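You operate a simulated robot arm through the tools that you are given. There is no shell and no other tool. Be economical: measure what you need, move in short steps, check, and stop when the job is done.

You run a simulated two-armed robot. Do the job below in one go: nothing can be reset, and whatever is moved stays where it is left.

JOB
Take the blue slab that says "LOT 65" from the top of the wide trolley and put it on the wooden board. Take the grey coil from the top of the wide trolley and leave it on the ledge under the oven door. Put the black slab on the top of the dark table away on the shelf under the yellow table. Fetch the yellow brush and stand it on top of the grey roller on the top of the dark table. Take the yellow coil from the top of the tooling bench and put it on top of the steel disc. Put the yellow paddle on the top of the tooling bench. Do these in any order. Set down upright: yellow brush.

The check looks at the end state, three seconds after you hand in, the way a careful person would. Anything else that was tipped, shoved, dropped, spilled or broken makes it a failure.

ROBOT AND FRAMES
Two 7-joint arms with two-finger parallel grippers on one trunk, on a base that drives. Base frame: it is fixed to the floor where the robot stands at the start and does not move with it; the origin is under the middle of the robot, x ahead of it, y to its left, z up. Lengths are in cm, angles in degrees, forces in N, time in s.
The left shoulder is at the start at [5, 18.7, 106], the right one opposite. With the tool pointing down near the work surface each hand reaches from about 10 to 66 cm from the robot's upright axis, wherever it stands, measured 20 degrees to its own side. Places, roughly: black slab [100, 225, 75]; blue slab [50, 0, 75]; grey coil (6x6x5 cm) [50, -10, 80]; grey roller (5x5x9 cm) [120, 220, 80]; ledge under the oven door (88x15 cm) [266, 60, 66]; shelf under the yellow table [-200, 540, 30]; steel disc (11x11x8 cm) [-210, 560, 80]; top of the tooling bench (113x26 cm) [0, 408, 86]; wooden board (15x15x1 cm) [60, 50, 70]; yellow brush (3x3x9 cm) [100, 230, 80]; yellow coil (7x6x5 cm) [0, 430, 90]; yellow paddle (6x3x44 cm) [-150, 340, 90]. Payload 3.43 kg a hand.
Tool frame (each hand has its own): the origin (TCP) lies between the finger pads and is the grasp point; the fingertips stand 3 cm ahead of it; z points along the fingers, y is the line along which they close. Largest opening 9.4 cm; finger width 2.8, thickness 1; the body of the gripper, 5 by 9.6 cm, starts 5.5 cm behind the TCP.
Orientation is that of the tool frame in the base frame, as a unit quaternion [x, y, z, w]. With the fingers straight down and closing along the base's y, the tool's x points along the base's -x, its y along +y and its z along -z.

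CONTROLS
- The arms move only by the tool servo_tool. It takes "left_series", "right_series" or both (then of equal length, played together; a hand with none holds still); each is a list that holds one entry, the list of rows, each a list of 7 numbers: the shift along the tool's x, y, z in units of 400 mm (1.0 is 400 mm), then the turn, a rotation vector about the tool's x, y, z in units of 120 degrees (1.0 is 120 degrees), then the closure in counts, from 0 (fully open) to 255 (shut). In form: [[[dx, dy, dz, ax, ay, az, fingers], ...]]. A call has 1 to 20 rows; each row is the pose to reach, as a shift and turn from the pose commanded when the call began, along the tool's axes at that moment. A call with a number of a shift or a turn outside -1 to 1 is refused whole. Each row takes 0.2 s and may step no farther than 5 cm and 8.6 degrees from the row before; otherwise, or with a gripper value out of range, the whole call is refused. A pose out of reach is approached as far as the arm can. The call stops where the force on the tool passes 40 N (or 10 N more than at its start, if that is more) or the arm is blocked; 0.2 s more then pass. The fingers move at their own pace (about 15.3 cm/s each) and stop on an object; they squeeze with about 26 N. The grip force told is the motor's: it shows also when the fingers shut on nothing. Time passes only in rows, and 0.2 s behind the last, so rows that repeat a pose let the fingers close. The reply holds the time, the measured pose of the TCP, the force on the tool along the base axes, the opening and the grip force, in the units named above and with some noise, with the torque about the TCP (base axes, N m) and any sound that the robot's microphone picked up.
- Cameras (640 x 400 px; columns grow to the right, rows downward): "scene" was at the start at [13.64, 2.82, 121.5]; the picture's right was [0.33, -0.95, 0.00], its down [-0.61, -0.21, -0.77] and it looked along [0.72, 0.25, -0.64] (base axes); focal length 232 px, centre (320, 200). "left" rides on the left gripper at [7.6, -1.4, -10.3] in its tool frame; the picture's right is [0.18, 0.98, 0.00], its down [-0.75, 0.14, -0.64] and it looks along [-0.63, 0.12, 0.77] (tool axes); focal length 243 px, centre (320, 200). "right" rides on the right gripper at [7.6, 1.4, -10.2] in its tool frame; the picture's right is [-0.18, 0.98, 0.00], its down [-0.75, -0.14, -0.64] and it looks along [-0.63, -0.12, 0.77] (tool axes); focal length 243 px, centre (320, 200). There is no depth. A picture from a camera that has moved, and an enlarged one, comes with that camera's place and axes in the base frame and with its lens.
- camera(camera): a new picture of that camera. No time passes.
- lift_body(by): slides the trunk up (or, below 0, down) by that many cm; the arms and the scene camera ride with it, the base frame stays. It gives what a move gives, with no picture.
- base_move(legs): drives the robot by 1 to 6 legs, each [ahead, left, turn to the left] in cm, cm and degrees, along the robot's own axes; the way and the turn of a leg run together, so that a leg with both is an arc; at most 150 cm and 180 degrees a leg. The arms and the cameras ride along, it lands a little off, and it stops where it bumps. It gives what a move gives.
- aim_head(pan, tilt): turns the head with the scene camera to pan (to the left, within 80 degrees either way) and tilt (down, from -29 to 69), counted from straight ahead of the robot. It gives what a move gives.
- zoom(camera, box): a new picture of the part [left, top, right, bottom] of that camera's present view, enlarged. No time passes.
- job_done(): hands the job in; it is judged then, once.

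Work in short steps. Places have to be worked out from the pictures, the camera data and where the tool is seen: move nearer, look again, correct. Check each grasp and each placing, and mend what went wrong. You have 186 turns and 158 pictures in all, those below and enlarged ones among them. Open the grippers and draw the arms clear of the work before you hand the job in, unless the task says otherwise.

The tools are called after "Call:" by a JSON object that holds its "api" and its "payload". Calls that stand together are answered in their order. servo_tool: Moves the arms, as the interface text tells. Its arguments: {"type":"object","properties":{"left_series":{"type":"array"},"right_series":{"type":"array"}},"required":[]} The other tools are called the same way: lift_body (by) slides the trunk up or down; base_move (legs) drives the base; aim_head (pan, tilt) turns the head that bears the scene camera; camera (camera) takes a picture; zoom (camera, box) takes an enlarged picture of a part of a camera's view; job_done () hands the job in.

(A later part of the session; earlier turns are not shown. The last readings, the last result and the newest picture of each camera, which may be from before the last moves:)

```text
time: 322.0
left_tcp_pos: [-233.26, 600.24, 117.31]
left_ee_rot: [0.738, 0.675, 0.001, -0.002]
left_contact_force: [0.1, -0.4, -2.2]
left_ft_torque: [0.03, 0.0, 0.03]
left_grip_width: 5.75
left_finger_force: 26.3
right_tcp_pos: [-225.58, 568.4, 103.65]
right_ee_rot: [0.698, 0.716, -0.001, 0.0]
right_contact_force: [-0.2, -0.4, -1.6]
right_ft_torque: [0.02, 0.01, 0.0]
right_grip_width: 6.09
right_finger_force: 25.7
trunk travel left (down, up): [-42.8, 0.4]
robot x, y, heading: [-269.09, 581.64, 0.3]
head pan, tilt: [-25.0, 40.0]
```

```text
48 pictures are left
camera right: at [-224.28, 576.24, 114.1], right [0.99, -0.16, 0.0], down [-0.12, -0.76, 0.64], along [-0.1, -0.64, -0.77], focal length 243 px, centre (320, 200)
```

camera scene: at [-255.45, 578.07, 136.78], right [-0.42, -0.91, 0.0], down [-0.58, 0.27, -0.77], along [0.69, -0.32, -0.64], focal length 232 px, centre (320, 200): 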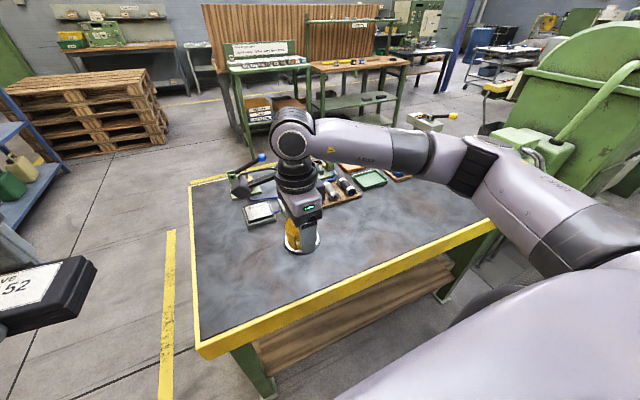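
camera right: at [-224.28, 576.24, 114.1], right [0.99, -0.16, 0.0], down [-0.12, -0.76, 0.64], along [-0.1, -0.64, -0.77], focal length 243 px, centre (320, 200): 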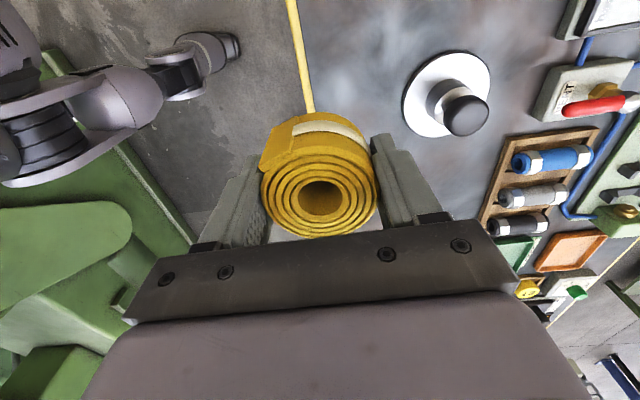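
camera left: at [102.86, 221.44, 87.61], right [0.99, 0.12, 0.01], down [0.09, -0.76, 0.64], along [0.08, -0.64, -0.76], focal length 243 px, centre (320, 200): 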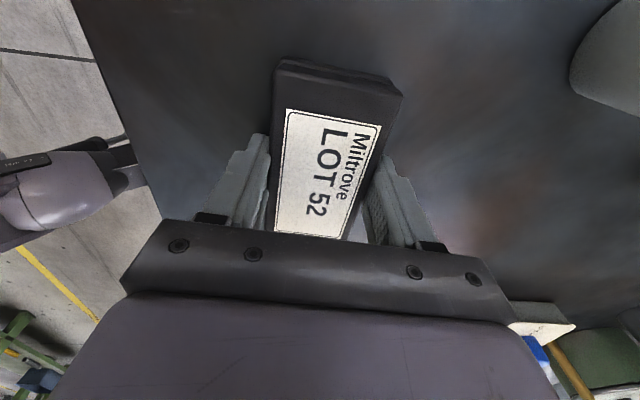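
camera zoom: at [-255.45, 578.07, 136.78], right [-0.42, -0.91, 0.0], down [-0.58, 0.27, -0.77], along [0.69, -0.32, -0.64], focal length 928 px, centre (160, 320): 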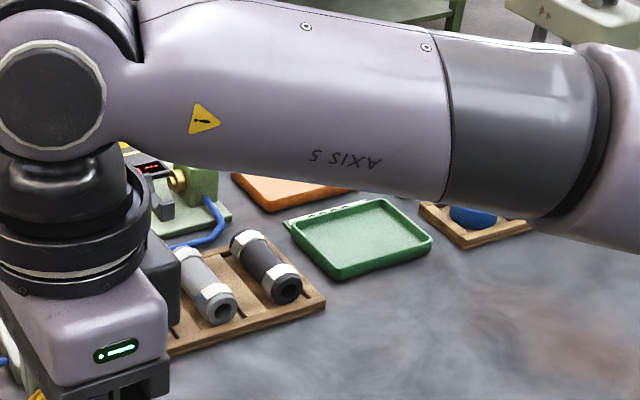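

The disc centre is at about (-209.2, 563.3). I move the coil above it at the present height and check from both cameras.

Call:
{"api": "servo_tool", "payload": {"right_series": [[[-0.03, 0.08, 0, 0, 0, 0, 255], [-0.06, 0.17, 0, 0, 0, 0, 255], [-0.09, 0.26, 0, 0, 0, 0, 255], [-0.12, 0.35, 0, 0, 0, 0, 255], [-0.1375, 0.404, 0, 0, 0, 0, 255], [-0.1375, 0.404, 0.15, 0, 0, 0, 255], [-0.1375, 0.404, 0.15, 0, 0, 0, 255]]]}}

Call:
{"api": "camera", "payload": {"camera": "right"}}

Call:
{"api": "zoom", "payload": {"camera": "scene", "box": [260, 130, 400, 260]}}

```text
refused: row 6 steps farther than a row can; nothing moved
```

```text
47 pictures are left
camera right: at [-224.28, 576.24, 114.1], right [0.99, -0.16, 0.0], down [-0.12, -0.76, 0.64], along [-0.1, -0.64, -0.77], focal length 243 px, centre (320, 200)
```

right: 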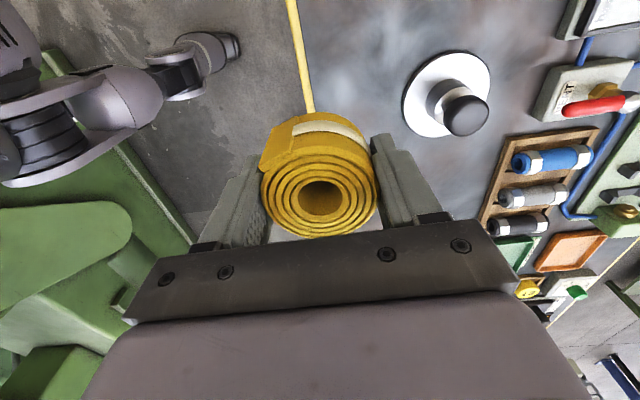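

```text
3.08 times, centred on (330, 195) of scene
camera zoom: at [-255.45, 578.07, 136.78], right [-0.42, -0.91, 0.0], down [-0.58, 0.27, -0.77], along [0.69, -0.32, -0.64], focal length 714 px, centre (289, 215)
```

zoom: 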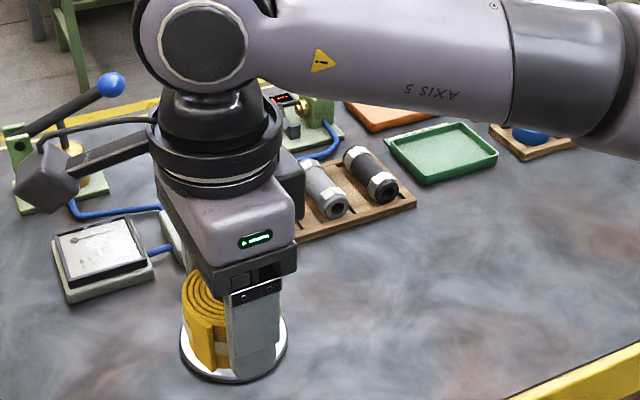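

Row 6 was too long a step; redo with smaller steps.

Call:
{"api": "servo_tool", "payload": {"right_series": [[[-0.03, 0.08, 0, 0, 0, 0, 255], [-0.06, 0.17, 0, 0, 0, 0, 255], [-0.09, 0.26, 0, 0, 0, 0, 255], [-0.12, 0.35, 0, 0, 0, 0, 255], [-0.1375, 0.404, 0, 0, 0, 0, 255], [-0.1375, 0.404, 0.08, 0, 0, 0, 255], [-0.1375, 0.404, 0.15, 0, 0, 0, 255], [-0.1375, 0.404, 0.15, 0, 0, 0, 255]]]}}

Call:
{"api": "camera", "payload": {"camera": "right"}}

Call:
{"api": "zoom", "payload": {"camera": "scene", "box": [290, 110, 430, 240]}}

```text
time: 323.8
left_tcp_pos: [-233.3, 600.26, 117.39]
left_ee_rot: [0.737, 0.676, 0.003, -0.002]
left_contact_force: [-0.3, -0.4, -2.7]
left_ft_torque: [0.0, 0.01, 0.01]
left_grip_width: 5.76
left_finger_force: 25.9
right_tcp_pos: [-209.46, 563.42, 97.65]
right_ee_rot: [0.698, 0.716, -0.001, 0.0]
right_contact_force: [0.1, 0.3, -0.8]
right_ft_torque: [-0.01, -0.01, 0.01]
right_grip_width: 6.09
right_finger_force: 26.7
trunk travel left (down, up): [-42.8, 0.4]
robot x, y, heading: [-268.83, 581.57, 0.5]
head pan, tilt: [-25.0, 40.0]
```

```text
45 pictures are left
camera right: at [-208.33, 571.15, 107.95], right [0.99, -0.16, 0.0], down [-0.12, -0.76, 0.64], along [-0.1, -0.64, -0.77], focal length 243 px, centre (320, 200)
```

right: 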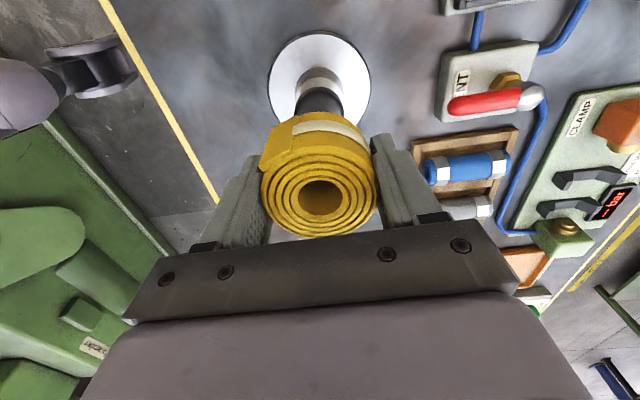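

```text
3.08 times, centred on (360, 175) of scene
camera zoom: at [-255.56, 578.07, 136.79], right [-0.42, -0.91, 0.0], down [-0.58, 0.27, -0.77], along [0.7, -0.32, -0.64], focal length 714 px, centre (197, 277)
```

zoom: 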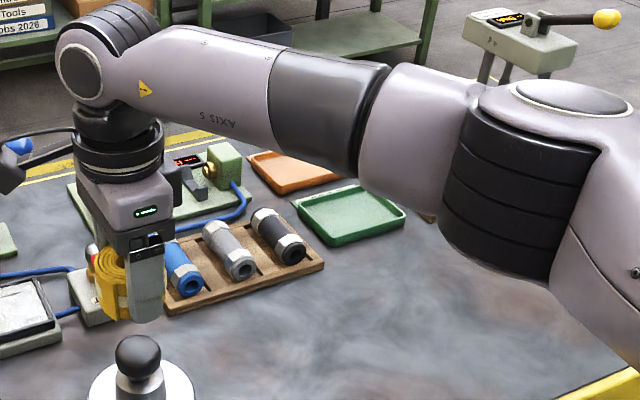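

Disc axis is at (-209.5, 563.8). I shift 0.3 cm and lower slowly until the coil touches the knob.

Call:
{"api": "servo_tool", "payload": {"right_series": [[[0.008, 0, 0.06, 0, 0, 0, 255], [0.008, 0, 0.12, 0, 0, 0, 255], [0.008, 0, 0.14, 0, 0, 0, 255], [0.008, 0, 0.15, 0, 0, 0, 255], [0.008, 0, 0.157, 0, 0, 0, 255], [0.008, 0, 0.164, 0, 0, 0, 255], [0.008, 0, 0.171, 0, 0, 0, 255]]]}}

Call:
{"api": "zoom", "payload": {"camera": "scene", "box": [280, 160, 380, 240]}}

Call:
{"api": "camera", "payload": {"camera": "right"}}

```text
time: 325.4
left_tcp_pos: [-233.62, 600.3, 117.48]
left_ee_rot: [0.737, 0.676, 0.002, 0.0]
left_contact_force: [0.4, 0.3, -3.2]
left_ft_torque: [-0.01, 0.0, 0.01]
left_grip_width: 5.75
left_finger_force: 26.3
right_tcp_pos: [-209.38, 563.76, 91.45]
right_ee_rot: [0.698, 0.716, 0.002, 0.002]
right_contact_force: [-4.1, -2.4, 21.7]
right_ft_torque: [0.11, 0.51, 0.07]
right_grip_width: 6.07
right_finger_force: 25.7
trunk travel left (down, up): [-42.8, 0.4]
robot x, y, heading: [-268.92, 581.55, 0.2]
head pan, tilt: [-25.0, 40.0]
```

```text
5.00 times, centred on (330, 200) of scene
camera zoom: at [-255.83, 578.12, 136.87], right [-0.42, -0.91, 0.0], down [-0.58, 0.27, -0.77], along [0.7, -0.32, -0.64], focal length 1160 px, centre (270, 200)
```

zoom: 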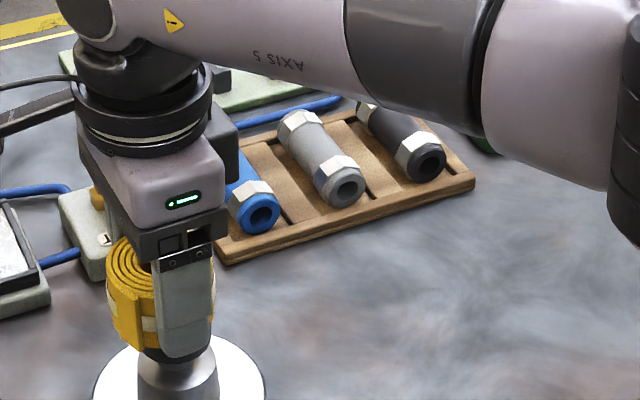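

```text
42 pictures are left
camera right: at [-208.16, 571.5, 101.77], right [0.99, -0.16, 0.0], down [-0.13, -0.76, 0.64], along [-0.1, -0.63, -0.77], focal length 243 px, centre (320, 200)
```

right: 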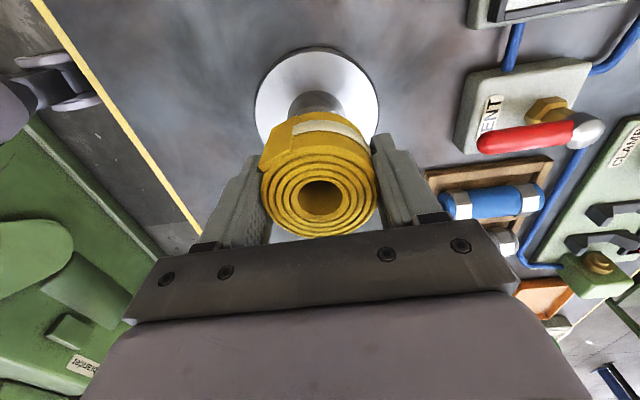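

The coil rests on the knob (22 N), centred within about half a centimetre. I ease off and release gently.

Call:
{"api": "servo_tool", "payload": {"right_series": [[[0, 0, -0.008, 0, 0, 0, 255], [0, 0, -0.008, 0, 0, 0, 200], [0, 0, -0.008, 0, 0, 0, 120], [0, 0, -0.008, 0, 0, 0, 0], [0, 0, -0.008, 0, 0, 0, 0], [0, 0, -0.05, 0, 0, 0, 0], [0, 0, -0.13, 0, 0, 0, 0], [0, 0, -0.23, 0, 0, 0, 0], [0, 0, -0.3, 0, 0, 0, 0]]]}}

Call:
{"api": "zoom", "payload": {"camera": "scene", "box": [260, 150, 400, 270]}}

```text
time: 327.4
left_tcp_pos: [-233.32, 600.26, 117.19]
left_ee_rot: [0.737, 0.676, 0.002, -0.001]
left_contact_force: [0.5, -0.3, -3.3]
left_ft_torque: [-0.02, -0.02, -0.01]
left_grip_width: 5.74
left_finger_force: 26.0
right_tcp_pos: [-209.39, 563.83, 102.93]
right_ee_rot: [0.698, 0.716, -0.001, 0.001]
right_contact_force: [0.4, 0.0, -0.5]
right_ft_torque: [-0.01, 0.01, -0.02]
right_grip_width: 9.43
right_finger_force: 0.0
trunk travel left (down, up): [-42.8, 0.4]
robot x, y, heading: [-268.85, 581.49, 0.5]
head pan, tilt: [-25.0, 40.0]
```

```text
3.33 times, centred on (330, 210) of scene
camera zoom: at [-255.58, 578.09, 136.79], right [-0.42, -0.91, 0.0], down [-0.58, 0.27, -0.77], along [0.7, -0.32, -0.64], focal length 774 px, centre (287, 167)
```

zoom: 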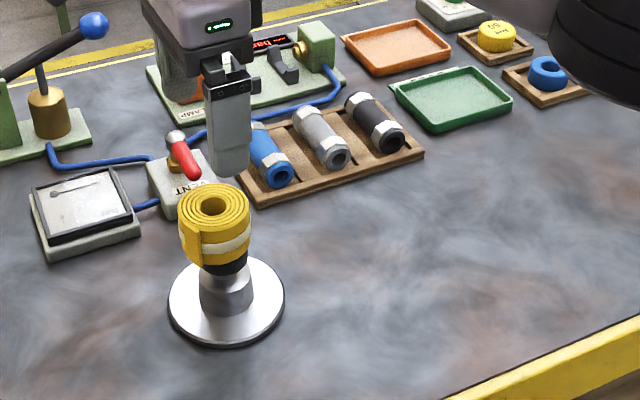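

The yellow coil sits on the disc's knob. For the shelf I'll set the slab on the free table top and regrasp it with a 45° pitched hand. First I retract the right arm up and back, and yaw the left hand so the slab points ahead.

Call:
{"api": "servo_tool", "payload": {"left_series": [[[0, 0, 0, 0, 0, -0.066, 255], [0, 0, 0, 0, 0, -0.132, 255], [0, 0, 0, 0, 0, -0.198, 255], [0, 0, 0, 0, 0, -0.264, 255], [0, 0, 0, 0, 0, -0.33, 255], [0, 0, 0, 0, 0, -0.396, 255], [0, 0, 0, 0, 0, -0.462, 255], [0, 0, 0, 0, 0, -0.528, 255], [0, 0, 0, 0, 0, -0.594, 255], [0, 0, 0, 0, 0, -0.66, 255], [0, 0, 0, 0, 0, -0.726, 255], [0, 0, 0, 0, 0, -0.79, 255]]], "right_series": [[[0, 0, -0.05, 0, 0, 0, 0], [0, -0.05, -0.1, 0, 0, 0, 0], [0, -0.11, -0.15, 0, 0, 0, 0], [-0.01, -0.17, -0.2, 0, 0, 0, 0], [-0.02, -0.23, -0.25, 0, 0, 0, 0], [-0.03, -0.29, -0.3, 0, 0, 0, 0], [-0.04, -0.35, -0.34, 0, 0, 0, 0], [-0.05, -0.41, -0.38, 0, 0, 0, 0], [-0.06, -0.47, -0.41, 0, 0, 0, 0], [-0.07, -0.53, -0.43, 0, 0, 0, 0], [-0.08, -0.58, -0.45, 0, 0, 0, 0], [-0.1, -0.62, -0.46, 0, 0, 0, 0]]]}}

Call:
{"api": "base_move", "payload": {"legs": [[0, -62, -0.4]]}}

Call:
{"api": "aim_head", "payload": {"pan": 20, "tilt": 50}}

Call:
{"api": "camera", "payload": {"camera": "scene"}}

Call:
{"api": "camera", "payload": {"camera": "left"}}

```text
time: 330.0
left_tcp_pos: [-233.28, 600.34, 117.42]
left_ee_rot: [0.0, 1.0, 0.004, 0.0]
left_contact_force: [-0.2, -0.3, -2.3]
left_ft_torque: [0.01, 0.01, 0.01]
left_grip_width: 5.76
left_finger_force: 25.6
right_tcp_pos: [-234.04, 559.12, 121.5]
right_ee_rot: [0.699, 0.715, -0.001, 0.0]
right_contact_force: [0.6, -0.1, 0.5]
right_ft_torque: [0.0, -0.04, 0.02]
right_grip_width: 9.36
right_finger_force: 0.1
trunk travel left (down, up): [-42.8, 0.4]
robot x, y, heading: [-269.15, 581.58, 0.3]
head pan, tilt: [-25.0, 40.0]
```

```text
time: 335.8
left_tcp_pos: [-232.97, 539.24, 117.37]
left_ee_rot: [0.003, 1.0, 0.004, 0.001]
left_contact_force: [-0.3, 0.4, -2.7]
left_ft_torque: [-0.01, 0.02, -0.01]
left_grip_width: 5.76
left_finger_force: 25.6
right_tcp_pos: [-233.82, 497.91, 121.47]
right_ee_rot: [0.7, 0.714, -0.001, 0.0]
right_contact_force: [-0.8, 0.3, -0.2]
right_ft_torque: [-0.01, 0.02, 0.05]
right_grip_width: 9.39
right_finger_force: 0.1
trunk travel left (down, up): [-42.8, 0.4]
robot x, y, heading: [-268.46, 520.4, 0.1]
head pan, tilt: [-25.0, 40.0]
```

```text
time: 336.9
left_tcp_pos: [-233.07, 539.23, 117.36]
left_ee_rot: [0.004, 1.0, 0.003, 0.001]
left_contact_force: [0.6, 0.2, -2.2]
left_ft_torque: [0.0, 0.01, 0.02]
left_grip_width: 5.75
left_finger_force: 25.4
right_tcp_pos: [-233.94, 497.91, 121.43]
right_ee_rot: [0.7, 0.714, -0.001, 0.0]
right_contact_force: [0.4, 0.3, -0.6]
right_ft_torque: [-0.02, -0.03, 0.01]
right_grip_width: 9.39
right_finger_force: 0.2
trunk travel left (down, up): [-42.8, 0.4]
robot x, y, heading: [-268.8, 520.73, 0.0]
head pan, tilt: [20.0, 50.0]
```

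```text
40 pictures are left
camera scene: at [-255.88, 523.26, 135.38], right [0.34, -0.94, 0.0], down [-0.72, -0.26, -0.64], along [0.6, 0.22, -0.77], focal length 232 px, centre (320, 200)
```

scene: 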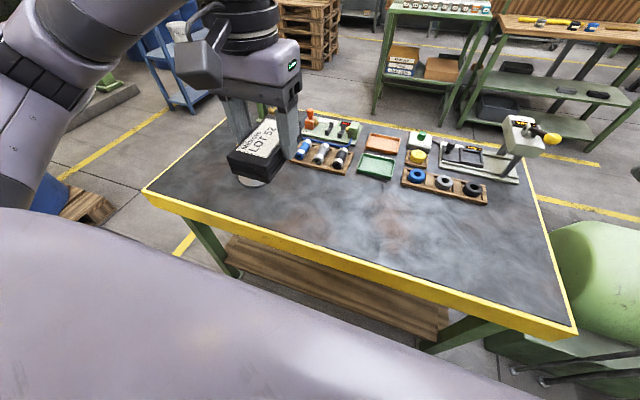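

```text
39 pictures are left
camera left: at [-240.74, 537.8, 127.41], right [-0.18, 0.98, 0.01], down [0.75, 0.13, 0.64], along [0.63, 0.12, -0.76], focal length 243 px, centre (320, 200)
```

left: 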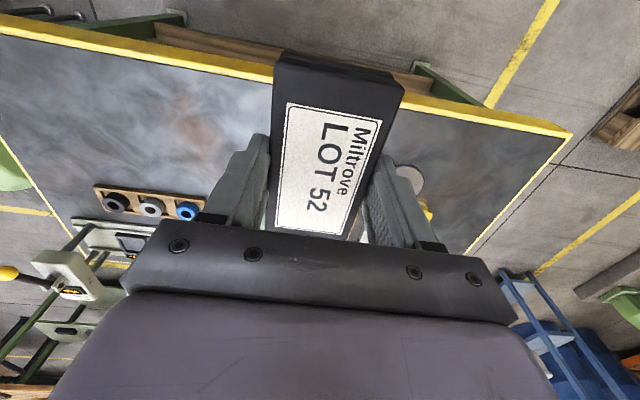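

I carry the slab over the free part of the table at (-216.5, 532) and lower to just above the surface.

Call:
{"api": "servo_tool", "payload": {"left_series": [[[-0.08, -0.036, 0.05, 0, 0, 0, 255], [-0.165, -0.072, 0.1, 0, 0, 0, 255], [-0.25, -0.108, 0.15, 0, 0, 0, 255], [-0.335, -0.144, 0.2, 0, 0, 0, 255], [-0.4125, -0.18, 0.26, 0, 0, 0, 255], [-0.4125, -0.18, 0.37, 0, 0, 0, 255], [-0.4125, -0.18, 0.48, 0, 0, 0, 255], [-0.4125, -0.18, 0.59, 0, 0, 0, 255], [-0.4125, -0.18, 0.7, 0, 0, 0, 255], [-0.4125, -0.18, 0.77, 0, 0, 0, 255], [-0.4125, -0.18, 0.82, 0, 0, 0, 255], [-0.4125, -0.18, 0.82, 0, 0, 0, 255]]]}}

Call:
{"api": "servo_tool", "payload": {"left_series": [[[0, 0, 0.012, 0, 0, 0, 255], [0, 0, 0.022, 0, 0, 0, 255], [0, 0, 0.032, 0, 0, 0, 255], [0, 0, 0.042, 0, 0, 0, 255], [0, 0, 0.052, 0, 0, 0, 255], [0, 0, 0.062, 0, 0, 0, 255], [0, 0, 0.072, 0, 0, 0, 255], [0, 0, 0.082, 0, 0, 0, 255]]]}}

```text
time: 339.5
left_tcp_pos: [-216.39, 532.05, 84.45]
left_ee_rot: [0.003, 1.0, 0.002, 0.001]
left_contact_force: [0.5, 0.5, -1.5]
left_ft_torque: [-0.02, -0.03, 0.0]
left_grip_width: 5.77
left_finger_force: 25.7
right_tcp_pos: [-233.9, 498.06, 121.52]
right_ee_rot: [0.7, 0.714, -0.001, 0.0]
right_contact_force: [0.1, -0.1, 0.3]
right_ft_torque: [0.02, 0.03, -0.01]
right_grip_width: 9.43
right_finger_force: 0.0
trunk travel left (down, up): [-42.8, 0.4]
robot x, y, heading: [-268.54, 520.48, -0.1]
head pan, tilt: [20.0, 50.0]
```

```text
time: 340.7
left_tcp_pos: [-216.07, 532.01, 83.61]
left_ee_rot: [0.003, 1.0, 0.0, 0.007]
left_contact_force: [-2.7, 2.6, 15.8]
left_ft_torque: [0.1, 0.92, -0.01]
left_grip_width: 5.75
left_finger_force: 26.1
right_tcp_pos: [-234.1, 497.98, 121.37]
right_ee_rot: [0.7, 0.714, 0.0, 0.002]
right_contact_force: [1.4, -0.3, -0.1]
right_ft_torque: [0.04, 0.01, 0.0]
right_grip_width: 9.37
right_finger_force: 0.0
trunk travel left (down, up): [-42.8, 0.4]
robot x, y, heading: [-268.76, 520.64, 0.1]
head pan, tilt: [20.0, 50.0]
stopped in row 5 (left hand): the force on the tool passed its limit at 44 N (the readings are from after the stop); the commanded pose is now the measured one
```

Contact; the table top is at z≈80.2. I open, pitch the hand 40° about its closing axis with the TCP held, and close again.

Call:
{"api": "servo_tool", "payload": {"left_series": [[[0, 0, 0, 0, 0, 0, 0], [0, 0, 0, 0, 0, 0, 0], [0, 0, -0.01, 0, 0, 0, 0], [0, 0, -0.01, 0, -0.0667, 0, 0], [0, 0, -0.01, 0, -0.1333, 0, 0], [0, 0, -0.01, 0, -0.2, 0, 0], [0, 0, -0.01, 0, -0.2667, 0, 0], [0, 0, -0.01, 0, -0.3333, 0, 0], [0, 0, -0.01, 0, -0.3333, 0, 0]]]}}

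Call:
{"api": "camera", "payload": {"camera": "scene"}}

Call:
{"api": "camera", "payload": {"camera": "left"}}

```text
time: 342.7
left_tcp_pos: [-216.13, 532.08, 83.7]
left_ee_rot: [0.004, 0.937, -0.001, 0.349]
left_contact_force: [0.9, -0.7, -1.0]
left_ft_torque: [-0.04, -0.02, 0.0]
left_grip_width: 9.4
left_finger_force: 0.1
right_tcp_pos: [-234.05, 498.09, 121.47]
right_ee_rot: [0.7, 0.715, -0.001, 0.0]
right_contact_force: [-0.6, 0.9, 0.2]
right_ft_torque: [0.06, 0.02, 0.0]
right_grip_width: 9.41
right_finger_force: 0.1
trunk travel left (down, up): [-42.8, 0.4]
robot x, y, heading: [-268.88, 520.68, -0.1]
head pan, tilt: [20.0, 50.0]
```

```text
38 pictures are left
camera scene: at [-255.89, 523.27, 135.38], right [0.34, -0.94, 0.0], down [-0.72, -0.26, -0.64], along [0.6, 0.22, -0.77], focal length 232 px, centre (320, 200)
```

scene: 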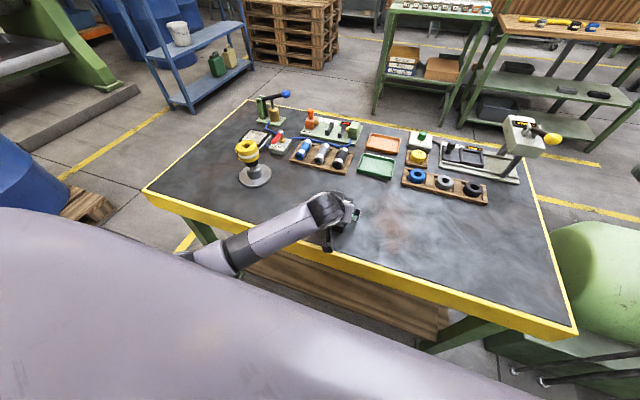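

```text
37 pictures are left
camera left: at [-228.73, 530.78, 86.28], right [-0.13, 0.98, -0.12], down [0.15, 0.14, 0.98], along [0.98, 0.11, -0.17], focal length 243 px, centre (320, 200)
```

left: 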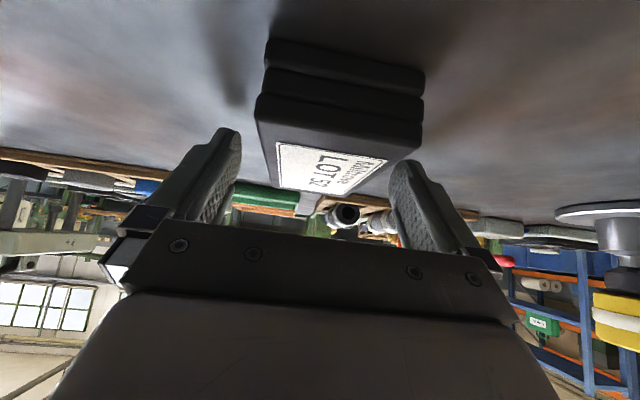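

The slab lies between the pitched fingers. I close and lift.

Call:
{"api": "servo_tool", "payload": {"left_series": [[[0, 0, 0, 0, 0, 0, 255], [0, 0, 0, 0, 0, 0, 255], [0, 0, 0, 0, 0, 0, 255], [-0.02, 0, -0.03, 0, 0, 0, 255], [-0.05, 0, -0.07, 0, 0, 0, 255], [-0.08, 0, -0.1, 0, 0, 0, 255], [-0.08, 0, -0.1, 0, 0, 0, 255]]]}}

Call:
{"api": "camera", "payload": {"camera": "left"}}

```text
time: 344.3
left_tcp_pos: [-216.4, 532.06, 88.84]
left_ee_rot: [0.004, 0.938, 0.0, 0.347]
left_contact_force: [0.9, 0.0, -2.5]
left_ft_torque: [-0.03, 0.0, 0.02]
left_grip_width: 6.18
left_finger_force: 25.8
right_tcp_pos: [-233.96, 498.02, 121.48]
right_ee_rot: [0.699, 0.715, -0.001, -0.001]
right_contact_force: [0.0, -0.8, -0.4]
right_ft_torque: [0.01, 0.03, 0.0]
right_grip_width: 9.4
right_finger_force: 0.1
trunk travel left (down, up): [-42.8, 0.4]
robot x, y, heading: [-268.53, 520.49, 0.0]
head pan, tilt: [20.0, 50.0]
```

```text
36 pictures are left
camera left: at [-228.88, 530.78, 91.42], right [-0.13, 0.98, -0.12], down [0.16, 0.14, 0.98], along [0.98, 0.11, -0.17], focal length 243 px, centre (320, 200)
```

left: 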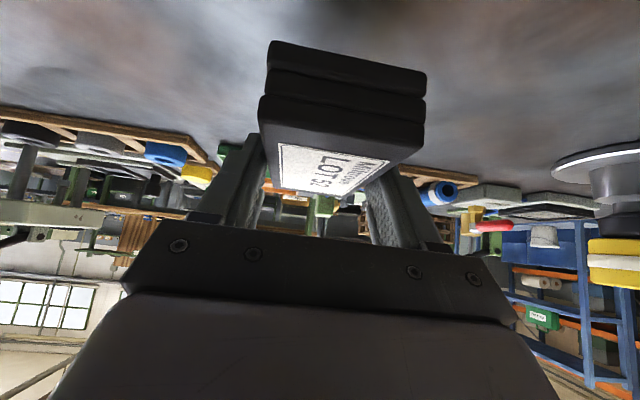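

The slab is held level by the pitched hand. I back the base 16 cm, draw the hand back past the table edge, then lower the trunk 30 cm.

Call:
{"api": "base_move", "payload": {"legs": [[-16, 0, 0]]}}

Call:
{"api": "servo_tool", "payload": {"left_series": [[[0.05, 0, -0.045, 0, 0, 0, 255], [0.11, 0, -0.095, 0, 0, 0, 255], [0.172, 0, -0.145, 0, 0, 0, 255], [0.21, 0, -0.176, 0, 0, 0, 255], [0.21, 0, -0.176, 0, 0, 0, 255]]]}}

Call:
{"api": "camera", "payload": {"camera": "scene"}}

```text
time: 345.7
left_tcp_pos: [-232.88, 532.23, 88.82]
left_ee_rot: [0.003, 0.938, 0.0, 0.348]
left_contact_force: [0.7, -0.1, -1.6]
left_ft_torque: [0.02, 0.02, 0.03]
left_grip_width: 6.2
left_finger_force: 26.1
right_tcp_pos: [-250.33, 498.05, 121.53]
right_ee_rot: [0.698, 0.716, 0.0, 0.001]
right_contact_force: [0.1, 0.3, 0.8]
right_ft_torque: [0.0, 0.0, 0.05]
right_grip_width: 9.38
right_finger_force: 0.0
trunk travel left (down, up): [-42.8, 0.4]
robot x, y, heading: [-284.98, 520.77, 0.2]
head pan, tilt: [20.0, 50.0]
```

```text
time: 346.9
left_tcp_pos: [-243.8, 532.25, 88.51]
left_ee_rot: [0.002, 0.938, 0.002, 0.347]
left_contact_force: [0.0, -0.3, -2.1]
left_ft_torque: [0.0, 0.02, -0.01]
left_grip_width: 6.18
left_finger_force: 26.0
right_tcp_pos: [-250.14, 498.13, 121.48]
right_ee_rot: [0.698, 0.716, -0.001, -0.001]
right_contact_force: [0.2, -0.1, 0.5]
right_ft_torque: [-0.01, 0.02, 0.0]
right_grip_width: 9.39
right_finger_force: 0.0
trunk travel left (down, up): [-42.8, 0.4]
robot x, y, heading: [-285.26, 520.55, -0.0]
head pan, tilt: [20.0, 50.0]
```

```text
35 pictures are left
camera scene: at [-272.21, 523.27, 135.38], right [0.35, -0.94, 0.0], down [-0.72, -0.26, -0.64], along [0.6, 0.22, -0.77], focal length 232 px, centre (320, 200)
```

scene: 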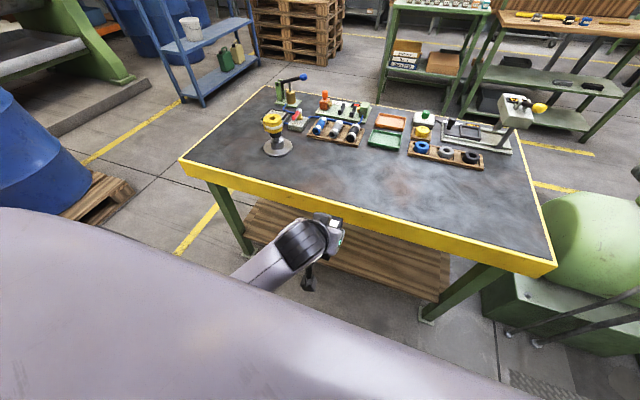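

The slab front is close to the table edge, so I draw back 4 cm more before lowering the trunk.

Call:
{"api": "servo_tool", "payload": {"left_series": [[[0.04, 0, -0.033, 0, 0, 0, 255], [0.085, 0, -0.07, 0, 0, 0, 255], [0.085, 0, -0.07, 0, 0, 0, 255]]]}}

Call:
{"api": "lift_body", "payload": {"by": -30}}

Call:
{"api": "camera", "payload": {"camera": "left"}}

Call:
{"api": "camera", "payload": {"camera": "scene"}}

```text
time: 347.7
left_tcp_pos: [-248.06, 532.21, 88.49]
left_ee_rot: [0.003, 0.938, 0.0, 0.346]
left_contact_force: [-0.3, 0.0, -1.3]
left_ft_torque: [0.02, 0.01, -0.02]
left_grip_width: 6.19
left_finger_force: 25.9
right_tcp_pos: [-250.12, 498.14, 121.42]
right_ee_rot: [0.699, 0.716, -0.001, 0.0]
right_contact_force: [0.2, -0.1, -0.4]
right_ft_torque: [0.0, -0.01, -0.01]
right_grip_width: 9.42
right_finger_force: 0.1
trunk travel left (down, up): [-42.8, 0.4]
robot x, y, heading: [-284.91, 520.68, 0.3]
head pan, tilt: [20.0, 50.0]
```

```text
time: 350.7
left_tcp_pos: [-248.03, 532.29, 58.43]
left_ee_rot: [0.002, 0.938, 0.001, 0.347]
left_contact_force: [-1.2, -0.1, -2.6]
left_ft_torque: [-0.01, 0.0, 0.03]
left_grip_width: 6.2
left_finger_force: 26.2
right_tcp_pos: [-250.21, 498.14, 91.39]
right_ee_rot: [0.698, 0.716, -0.001, 0.0]
right_contact_force: [-0.3, -0.2, 0.0]
right_ft_torque: [0.02, -0.03, 0.01]
right_grip_width: 9.39
right_finger_force: 0.1
trunk travel left (down, up): [-12.8, 30.4]
robot x, y, heading: [-285.31, 520.04, 0.2]
head pan, tilt: [20.0, 50.0]
```

```text
34 pictures are left
camera left: at [-260.6, 530.96, 61.15], right [-0.14, 0.98, -0.12], down [0.15, 0.14, 0.98], along [0.98, 0.11, -0.17], focal length 243 px, centre (320, 200)
```

left: 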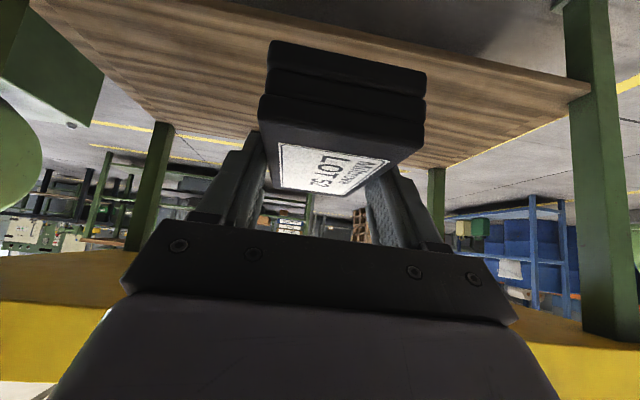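

```text
33 pictures are left
camera scene: at [-272.22, 523.27, 105.38], right [0.35, -0.94, 0.0], down [-0.72, -0.26, -0.64], along [0.6, 0.22, -0.77], focal length 232 px, centre (320, 200)
```

scene: 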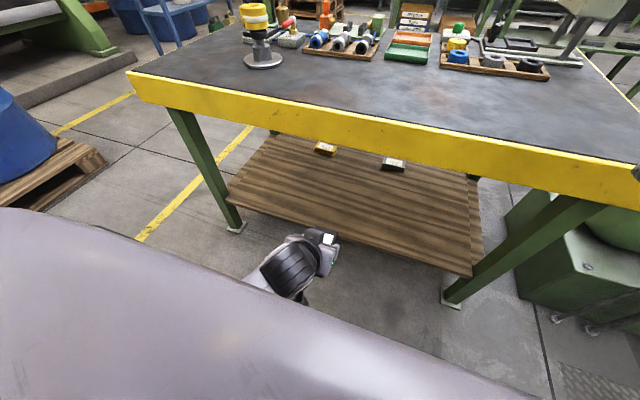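

The shelf is open and free here (edge x≈-228, z≈30). I lower the arm 18 cm in front of it.

Call:
{"api": "servo_tool", "payload": {"left_series": [[[0.07, 0, 0.085, 0, 0, 0, 255], [0.14, 0, 0.17, 0, 0, 0, 255], [0.215, 0, 0.258, 0, 0, 0, 255], [0.289, 0, 0.345, 0, 0, 0, 255], [0.289, 0, 0.345, 0, 0, 0, 255]]]}}

Call:
{"api": "camera", "payload": {"camera": "left"}}

Call:
{"api": "camera", "payload": {"camera": "scene"}}

```text
time: 352.1
left_tcp_pos: [-245.23, 535.76, 42.9]
left_ee_rot: [0.003, 0.923, 0.025, 0.384]
left_contact_force: [-1.3, -0.2, -2.5]
left_ft_torque: [0.02, -0.01, 0.01]
left_grip_width: 6.16
left_finger_force: 26.0
right_tcp_pos: [-250.24, 498.1, 91.38]
right_ee_rot: [0.699, 0.715, -0.001, 0.0]
right_contact_force: [0.2, 0.5, 0.5]
right_ft_torque: [-0.01, -0.02, -0.02]
right_grip_width: 9.42
right_finger_force: 0.1
trunk travel left (down, up): [-12.8, 30.4]
robot x, y, heading: [-285.06, 520.28, 0.1]
head pan, tilt: [20.0, 50.0]
stopped in row 5 (left hand): the arm was blocked; the commanded pose is now the measured one
```

```text
32 pictures are left
camera left: at [-257.88, 534.18, 44.39], right [-0.14, 0.99, -0.08], down [0.07, 0.1, 0.99], along [0.99, 0.13, -0.09], focal length 243 px, centre (320, 200)
```

left: 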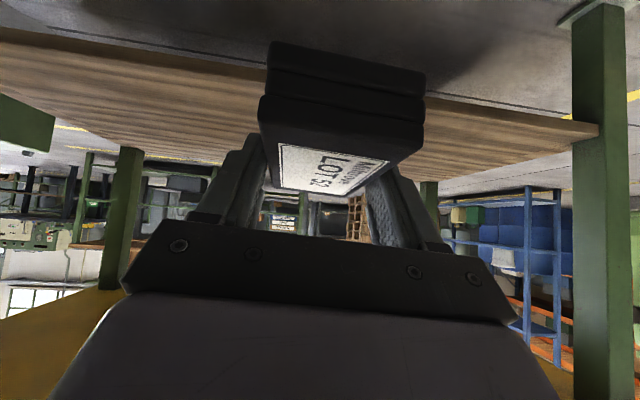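

```text
31 pictures are left
camera scene: at [-272.21, 523.27, 105.33], right [0.35, -0.94, 0.0], down [-0.72, -0.26, -0.64], along [0.6, 0.22, -0.77], focal length 232 px, centre (320, 200)
```

scene: 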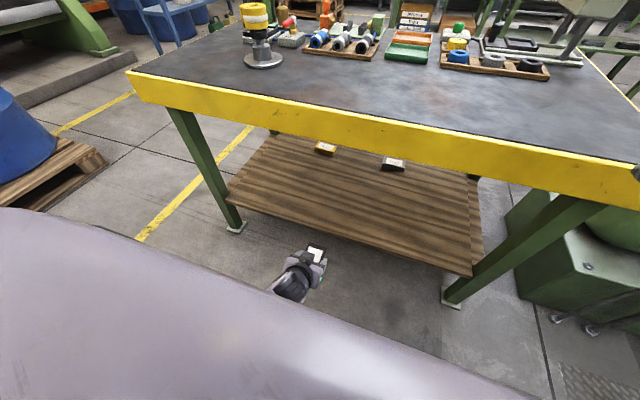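

The arm hit its lower limit at z≈43, which still clears the shelf (slab bottom ≈39). I raise the right hand 10 cm for clearance over the table, then drive forward 16 cm.

Call:
{"api": "servo_tool", "payload": {"right_series": [[[0, 0, -0.08, 0, 0, 0, 0], [0, 0, -0.16, 0, 0, 0, 0], [0, 0, -0.25, 0, 0, 0, 0], [0, 0, -0.25, 0, 0, 0, 0]]]}}

Call:
{"api": "base_move", "payload": {"legs": [[16, 0, 0]]}}

Call:
{"api": "camera", "payload": {"camera": "left"}}

Call:
{"api": "camera", "payload": {"camera": "scene"}}

```text
time: 353.1
left_tcp_pos: [-245.04, 535.8, 42.94]
left_ee_rot: [0.004, 0.923, 0.024, 0.385]
left_contact_force: [-0.8, -0.7, -2.2]
left_ft_torque: [0.0, 0.01, 0.01]
left_grip_width: 6.19
left_finger_force: 26.3
right_tcp_pos: [-250.12, 498.18, 101.34]
right_ee_rot: [0.698, 0.716, -0.002, 0.0]
right_contact_force: [0.2, 1.1, -0.9]
right_ft_torque: [-0.01, 0.01, 0.01]
right_grip_width: 9.41
right_finger_force: 0.1
trunk travel left (down, up): [-12.8, 30.4]
robot x, y, heading: [-285.07, 520.74, 0.1]
head pan, tilt: [20.0, 50.0]
```

```text
time: 354.5
left_tcp_pos: [-228.96, 535.9, 42.93]
left_ee_rot: [0.003, 0.923, 0.025, 0.385]
left_contact_force: [-0.1, 0.2, -1.6]
left_ft_torque: [0.01, -0.02, 0.02]
left_grip_width: 6.19
left_finger_force: 26.4
right_tcp_pos: [-233.9, 498.15, 101.39]
right_ee_rot: [0.698, 0.716, -0.002, -0.001]
right_contact_force: [0.0, -0.2, -0.2]
right_ft_torque: [-0.02, -0.02, -0.03]
right_grip_width: 9.41
right_finger_force: 0.0
trunk travel left (down, up): [-12.8, 30.4]
robot x, y, heading: [-268.68, 521.02, -0.2]
head pan, tilt: [20.0, 50.0]
```

```text
30 pictures are left
camera left: at [-241.57, 534.19, 44.43], right [-0.14, 0.99, -0.08], down [0.07, 0.1, 0.99], along [0.99, 0.13, -0.09], focal length 243 px, centre (320, 200)
```

left: 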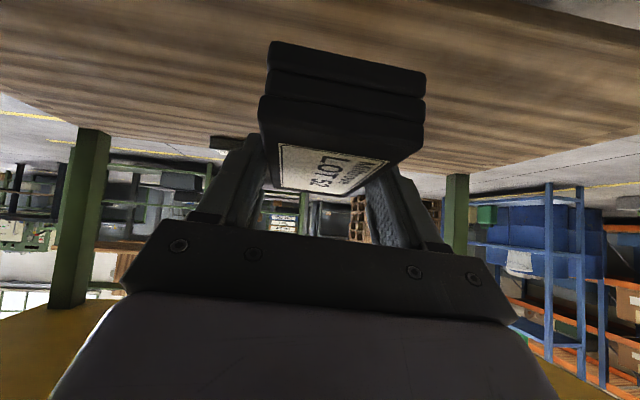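

```text
29 pictures are left
camera scene: at [-255.98, 523.33, 105.39], right [0.35, -0.94, 0.0], down [-0.72, -0.26, -0.64], along [0.6, 0.22, -0.77], focal length 232 px, centre (320, 200)
```

scene: 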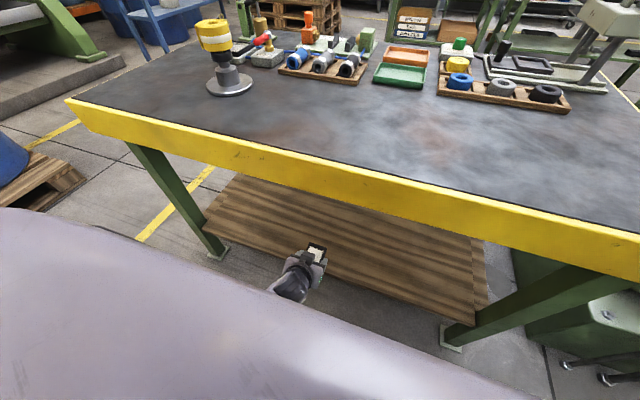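

The slab is just entering above the shelf. I extend the arm 9 cm inward and level the slab by 5°.

Call:
{"api": "servo_tool", "payload": {"left_series": [[[-0.05, 0, 0.05, 0, 0.02, 0, 255], [-0.1, 0, 0.1, 0, 0.042, 0, 255], [-0.158, 0, 0.16, 0, 0.042, 0, 255], [-0.158, 0, 0.16, 0, 0.042, 0, 255]]]}}

Call:
{"api": "camera", "payload": {"camera": "left"}}

Call:
{"api": "zoom", "payload": {"camera": "scene", "box": [200, 150, 440, 320]}}

```text
time: 355.5
left_tcp_pos: [-219.95, 535.8, 42.71]
left_ee_rot: [0.002, 0.939, 0.025, 0.343]
left_contact_force: [-0.1, 0.1, -2.0]
left_ft_torque: [-0.03, -0.03, 0.02]
left_grip_width: 6.24
left_finger_force: 26.2
right_tcp_pos: [-233.92, 498.18, 101.3]
right_ee_rot: [0.698, 0.716, -0.001, 0.0]
right_contact_force: [0.7, -0.2, 0.2]
right_ft_torque: [-0.01, -0.01, 0.03]
right_grip_width: 9.4
right_finger_force: 0.0
trunk travel left (down, up): [-12.8, 30.4]
robot x, y, heading: [-269.04, 521.09, 0.4]
head pan, tilt: [20.0, 50.0]
```

```text
28 pictures are left
camera left: at [-232.45, 534.08, 45.41], right [-0.15, 0.99, -0.07], down [0.16, 0.1, 0.98], along [0.98, 0.14, -0.17], focal length 243 px, centre (320, 200)
```

left: 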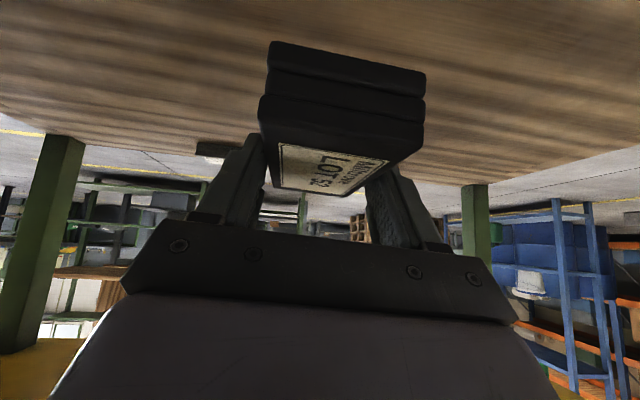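

```text
2.35 times, centred on (320, 235) of scene
camera zoom: at [-255.97, 523.33, 105.37], right [0.35, -0.94, 0.0], down [-0.72, -0.26, -0.64], along [0.6, 0.22, -0.77], focal length 546 px, centre (320, 118)
```

zoom: 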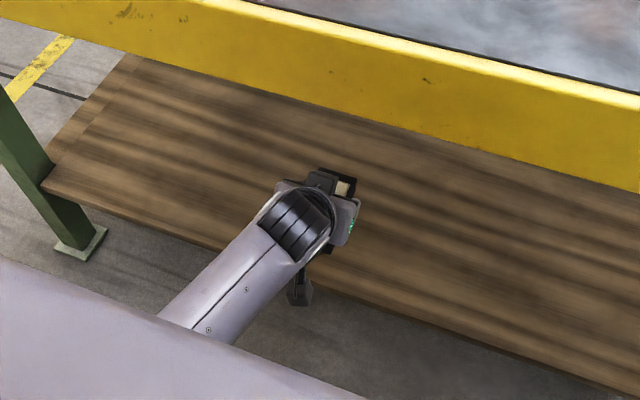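

I push 3 cm further in, then lower 7 cm with the trunk.

Call:
{"api": "servo_tool", "payload": {"left_series": [[[-0.03, 0, 0.025, 0, 0, 0, 255], [-0.065, 0, 0.054, 0, 0, 0, 255], [-0.065, 0, 0.054, 0, 0, 0, 255]]]}}

Call:
{"api": "lift_body", "payload": {"by": -7}}

Call:
{"api": "camera", "payload": {"camera": "left"}}

```text
time: 356.3
left_tcp_pos: [-216.5, 535.72, 42.84]
left_ee_rot: [0.002, 0.939, 0.024, 0.344]
left_contact_force: [0.9, -0.5, -2.0]
left_ft_torque: [0.02, 0.03, 0.01]
left_grip_width: 6.21
left_finger_force: 25.4
right_tcp_pos: [-233.94, 498.05, 101.28]
right_ee_rot: [0.699, 0.716, -0.001, -0.001]
right_contact_force: [0.2, 0.9, 1.2]
right_ft_torque: [0.01, 0.01, 0.01]
right_grip_width: 9.41
right_finger_force: 0.1
trunk travel left (down, up): [-12.8, 30.4]
robot x, y, heading: [-269.07, 520.8, 0.3]
head pan, tilt: [20.0, 50.0]
```

```text
time: 357.4
left_tcp_pos: [-214.91, 535.91, 41.71]
left_ee_rot: [0.003, 0.924, 0.033, 0.382]
left_contact_force: [-0.4, 0.0, -1.9]
left_ft_torque: [0.01, -0.01, 0.01]
left_grip_width: 6.2
left_finger_force: 26.0
right_tcp_pos: [-235.66, 497.01, 96.42]
right_ee_rot: [0.698, 0.716, 0.015, 0.003]
right_contact_force: [0.3, 0.1, 0.0]
right_ft_torque: [0.01, 0.02, 0.01]
right_grip_width: 9.4
right_finger_force: 0.1
trunk travel left (down, up): [-5.8, 37.4]
robot x, y, heading: [-268.97, 520.42, 0.2]
head pan, tilt: [20.0, 50.0]
```

```text
26 pictures are left
camera left: at [-227.62, 534.15, 43.24], right [-0.15, 0.99, -0.07], down [0.08, 0.08, 0.99], along [0.99, 0.14, -0.09], focal length 243 px, centre (320, 200)
```

left: 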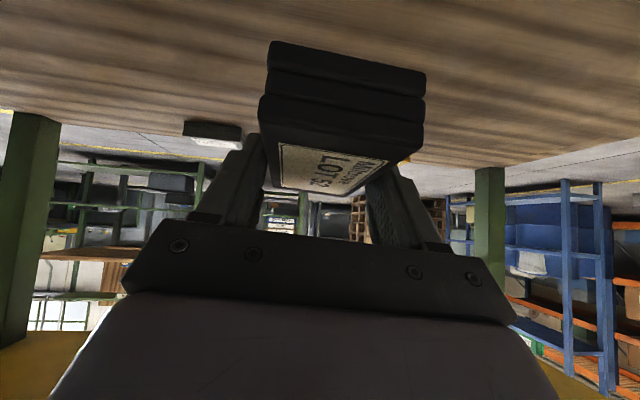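

The left arm seems to bear on my own base when low and folded. I raise the trunk back, back the base off 13 cm and extend the arm instead, for a straighter arm.

Call:
{"api": "lift_body", "payload": {"by": 7}}

Call:
{"api": "base_move", "payload": {"legs": [[-13, 0, 0]]}}

Call:
{"api": "servo_tool", "payload": {"left_series": [[[-0.07, 0, 0.06, 0, 0, 0, 255], [-0.14, 0, 0.118, 0, 0, 0, 255], [-0.21, 0, 0.176, 0, 0, 0, 255], [-0.25, 0, 0.21, 0, 0, 0, 255], [-0.25, 0, 0.21, 0, 0, 0, 255]]]}}

```text
time: 358.5
left_tcp_pos: [-216.7, 535.73, 42.71]
left_ee_rot: [0.003, 0.939, 0.025, 0.343]
left_contact_force: [0.0, 0.7, -2.0]
left_ft_torque: [-0.03, 0.01, 0.0]
left_grip_width: 6.18
left_finger_force: 26.4
right_tcp_pos: [-234.02, 498.21, 101.34]
right_ee_rot: [0.698, 0.716, -0.001, 0.0]
right_contact_force: [-0.3, 0.4, -0.8]
right_ft_torque: [0.0, -0.02, -0.01]
right_grip_width: 9.41
right_finger_force: 0.1
trunk travel left (down, up): [-12.8, 30.4]
robot x, y, heading: [-269.1, 520.78, 0.2]
head pan, tilt: [20.0, 50.0]
```

```text
time: 359.8
left_tcp_pos: [-229.56, 535.8, 42.78]
left_ee_rot: [0.002, 0.938, 0.024, 0.345]
left_contact_force: [-0.5, -0.1, -2.3]
left_ft_torque: [0.0, 0.0, 0.02]
left_grip_width: 6.19
left_finger_force: 26.0
right_tcp_pos: [-246.89, 498.08, 101.23]
right_ee_rot: [0.698, 0.716, -0.001, 0.0]
right_contact_force: [-0.9, 0.6, -0.3]
right_ft_torque: [0.01, -0.01, 0.02]
right_grip_width: 9.39
right_finger_force: 0.0
trunk travel left (down, up): [-12.8, 30.4]
robot x, y, heading: [-282.03, 520.29, 0.1]
head pan, tilt: [20.0, 50.0]
```

```text
time: 361.0
left_tcp_pos: [-218.39, 536.04, 43.02]
left_ee_rot: [0.002, 0.939, 0.024, 0.344]
left_contact_force: [0.2, 0.4, -2.3]
left_ft_torque: [-0.03, -0.05, 0.01]
left_grip_width: 6.19
left_finger_force: 26.4
left hand out of reach, approached as far as the arm can: row 4, 5
right_tcp_pos: [-246.8, 498.1, 101.37]
right_ee_rot: [0.698, 0.717, -0.002, 0.0]
right_contact_force: [0.7, 0.9, -0.6]
right_ft_torque: [0.01, 0.01, -0.01]
right_grip_width: 9.38
right_finger_force: 0.1
trunk travel left (down, up): [-12.8, 30.4]
robot x, y, heading: [-282.01, 520.69, 0.4]
head pan, tilt: [20.0, 50.0]
```

The arm is now nearly straight at x -218.4. I lower the trunk 4 cm and check that the hand follows.

Call:
{"api": "lift_body", "payload": {"by": -4}}

```text
time: 361.8
left_tcp_pos: [-218.37, 535.99, 38.98]
left_ee_rot: [0.001, 0.939, 0.025, 0.344]
left_contact_force: [-0.1, -0.5, -1.8]
left_ft_torque: [0.02, -0.01, -0.04]
left_grip_width: 6.21
left_finger_force: 26.1
right_tcp_pos: [-246.81, 498.18, 97.31]
right_ee_rot: [0.698, 0.716, -0.001, 0.0]
right_contact_force: [0.3, -0.2, 0.3]
right_ft_torque: [-0.02, 0.01, 0.03]
right_grip_width: 9.41
right_finger_force: 0.1
trunk travel left (down, up): [-8.8, 34.4]
robot x, y, heading: [-281.66, 520.85, 0.2]
head pan, tilt: [20.0, 50.0]
```

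It follows exactly. Lower in small trunk steps toward contact.

Call:
{"api": "lift_body", "payload": {"by": -3.5}}

Call:
{"api": "camera", "payload": {"camera": "left"}}

Call:
{"api": "zoom", "payload": {"camera": "scene", "box": [200, 120, 440, 290]}}

```text
time: 362.6
left_tcp_pos: [-218.33, 535.93, 35.55]
left_ee_rot: [0.002, 0.938, 0.024, 0.345]
left_contact_force: [0.2, 0.6, -2.6]
left_ft_torque: [0.02, -0.02, -0.01]
left_grip_width: 6.21
left_finger_force: 25.7
right_tcp_pos: [-246.84, 498.15, 93.82]
right_ee_rot: [0.698, 0.716, -0.001, 0.0]
right_contact_force: [1.2, 0.5, 0.1]
right_ft_torque: [0.0, 0.0, -0.01]
right_grip_width: 9.43
right_finger_force: 0.1
trunk travel left (down, up): [-5.3, 37.9]
robot x, y, heading: [-281.87, 520.6, 0.2]
head pan, tilt: [20.0, 50.0]
```

```text
25 pictures are left
camera left: at [-230.82, 534.27, 38.19], right [-0.15, 0.99, -0.07], down [0.16, 0.1, 0.98], along [0.98, 0.14, -0.17], focal length 243 px, centre (320, 200)
```

left: 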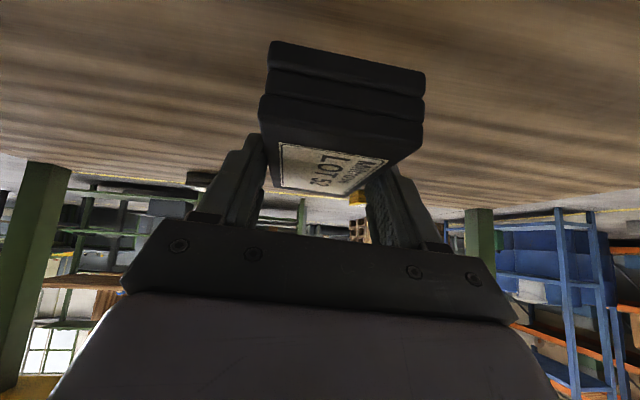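

```text
2.35 times, centred on (320, 205) of scene
camera zoom: at [-268.92, 523.3, 97.87], right [0.35, -0.94, 0.0], down [-0.72, -0.27, -0.64], along [0.6, 0.22, -0.77], focal length 546 px, centre (320, 188)
```

zoom: 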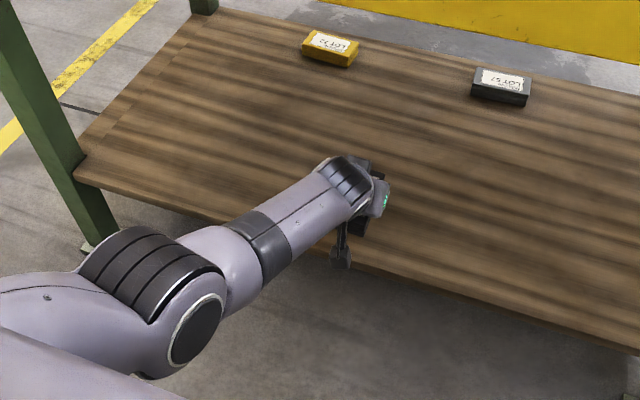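

Still just above the shelf. I lower 1.5 cm, then 0.7 more.

Call:
{"api": "lift_body", "payload": {"by": -1.5}}

Call:
{"api": "lift_body", "payload": {"by": -0.7}}

```text
time: 363.2
left_tcp_pos: [-218.35, 535.94, 34.1]
left_ee_rot: [0.001, 0.939, 0.024, 0.343]
left_contact_force: [1.0, 0.4, -1.8]
left_ft_torque: [0.01, 0.01, -0.02]
left_grip_width: 6.19
left_finger_force: 25.4
right_tcp_pos: [-246.81, 498.14, 92.39]
right_ee_rot: [0.698, 0.716, -0.001, 0.001]
right_contact_force: [0.0, 0.5, -0.6]
right_ft_torque: [-0.02, 0.0, -0.01]
right_grip_width: 9.4
right_finger_force: 0.1
trunk travel left (down, up): [-3.8, 39.4]
robot x, y, heading: [-281.86, 520.59, 0.0]
head pan, tilt: [20.0, 50.0]
```

```text
time: 363.8
left_tcp_pos: [-218.29, 535.97, 33.32]
left_ee_rot: [0.002, 0.939, 0.024, 0.344]
left_contact_force: [0.4, 0.5, -2.4]
left_ft_torque: [0.03, 0.04, 0.01]
left_grip_width: 6.19
left_finger_force: 25.8
right_tcp_pos: [-246.76, 498.13, 91.63]
right_ee_rot: [0.698, 0.716, -0.002, 0.0]
right_contact_force: [0.5, -0.9, -0.5]
right_ft_torque: [-0.04, 0.03, -0.04]
right_grip_width: 9.36
right_finger_force: 0.1
trunk travel left (down, up): [-3.1, 40.1]
robot x, y, heading: [-281.58, 520.37, 0.3]
head pan, tilt: [20.0, 50.0]
```

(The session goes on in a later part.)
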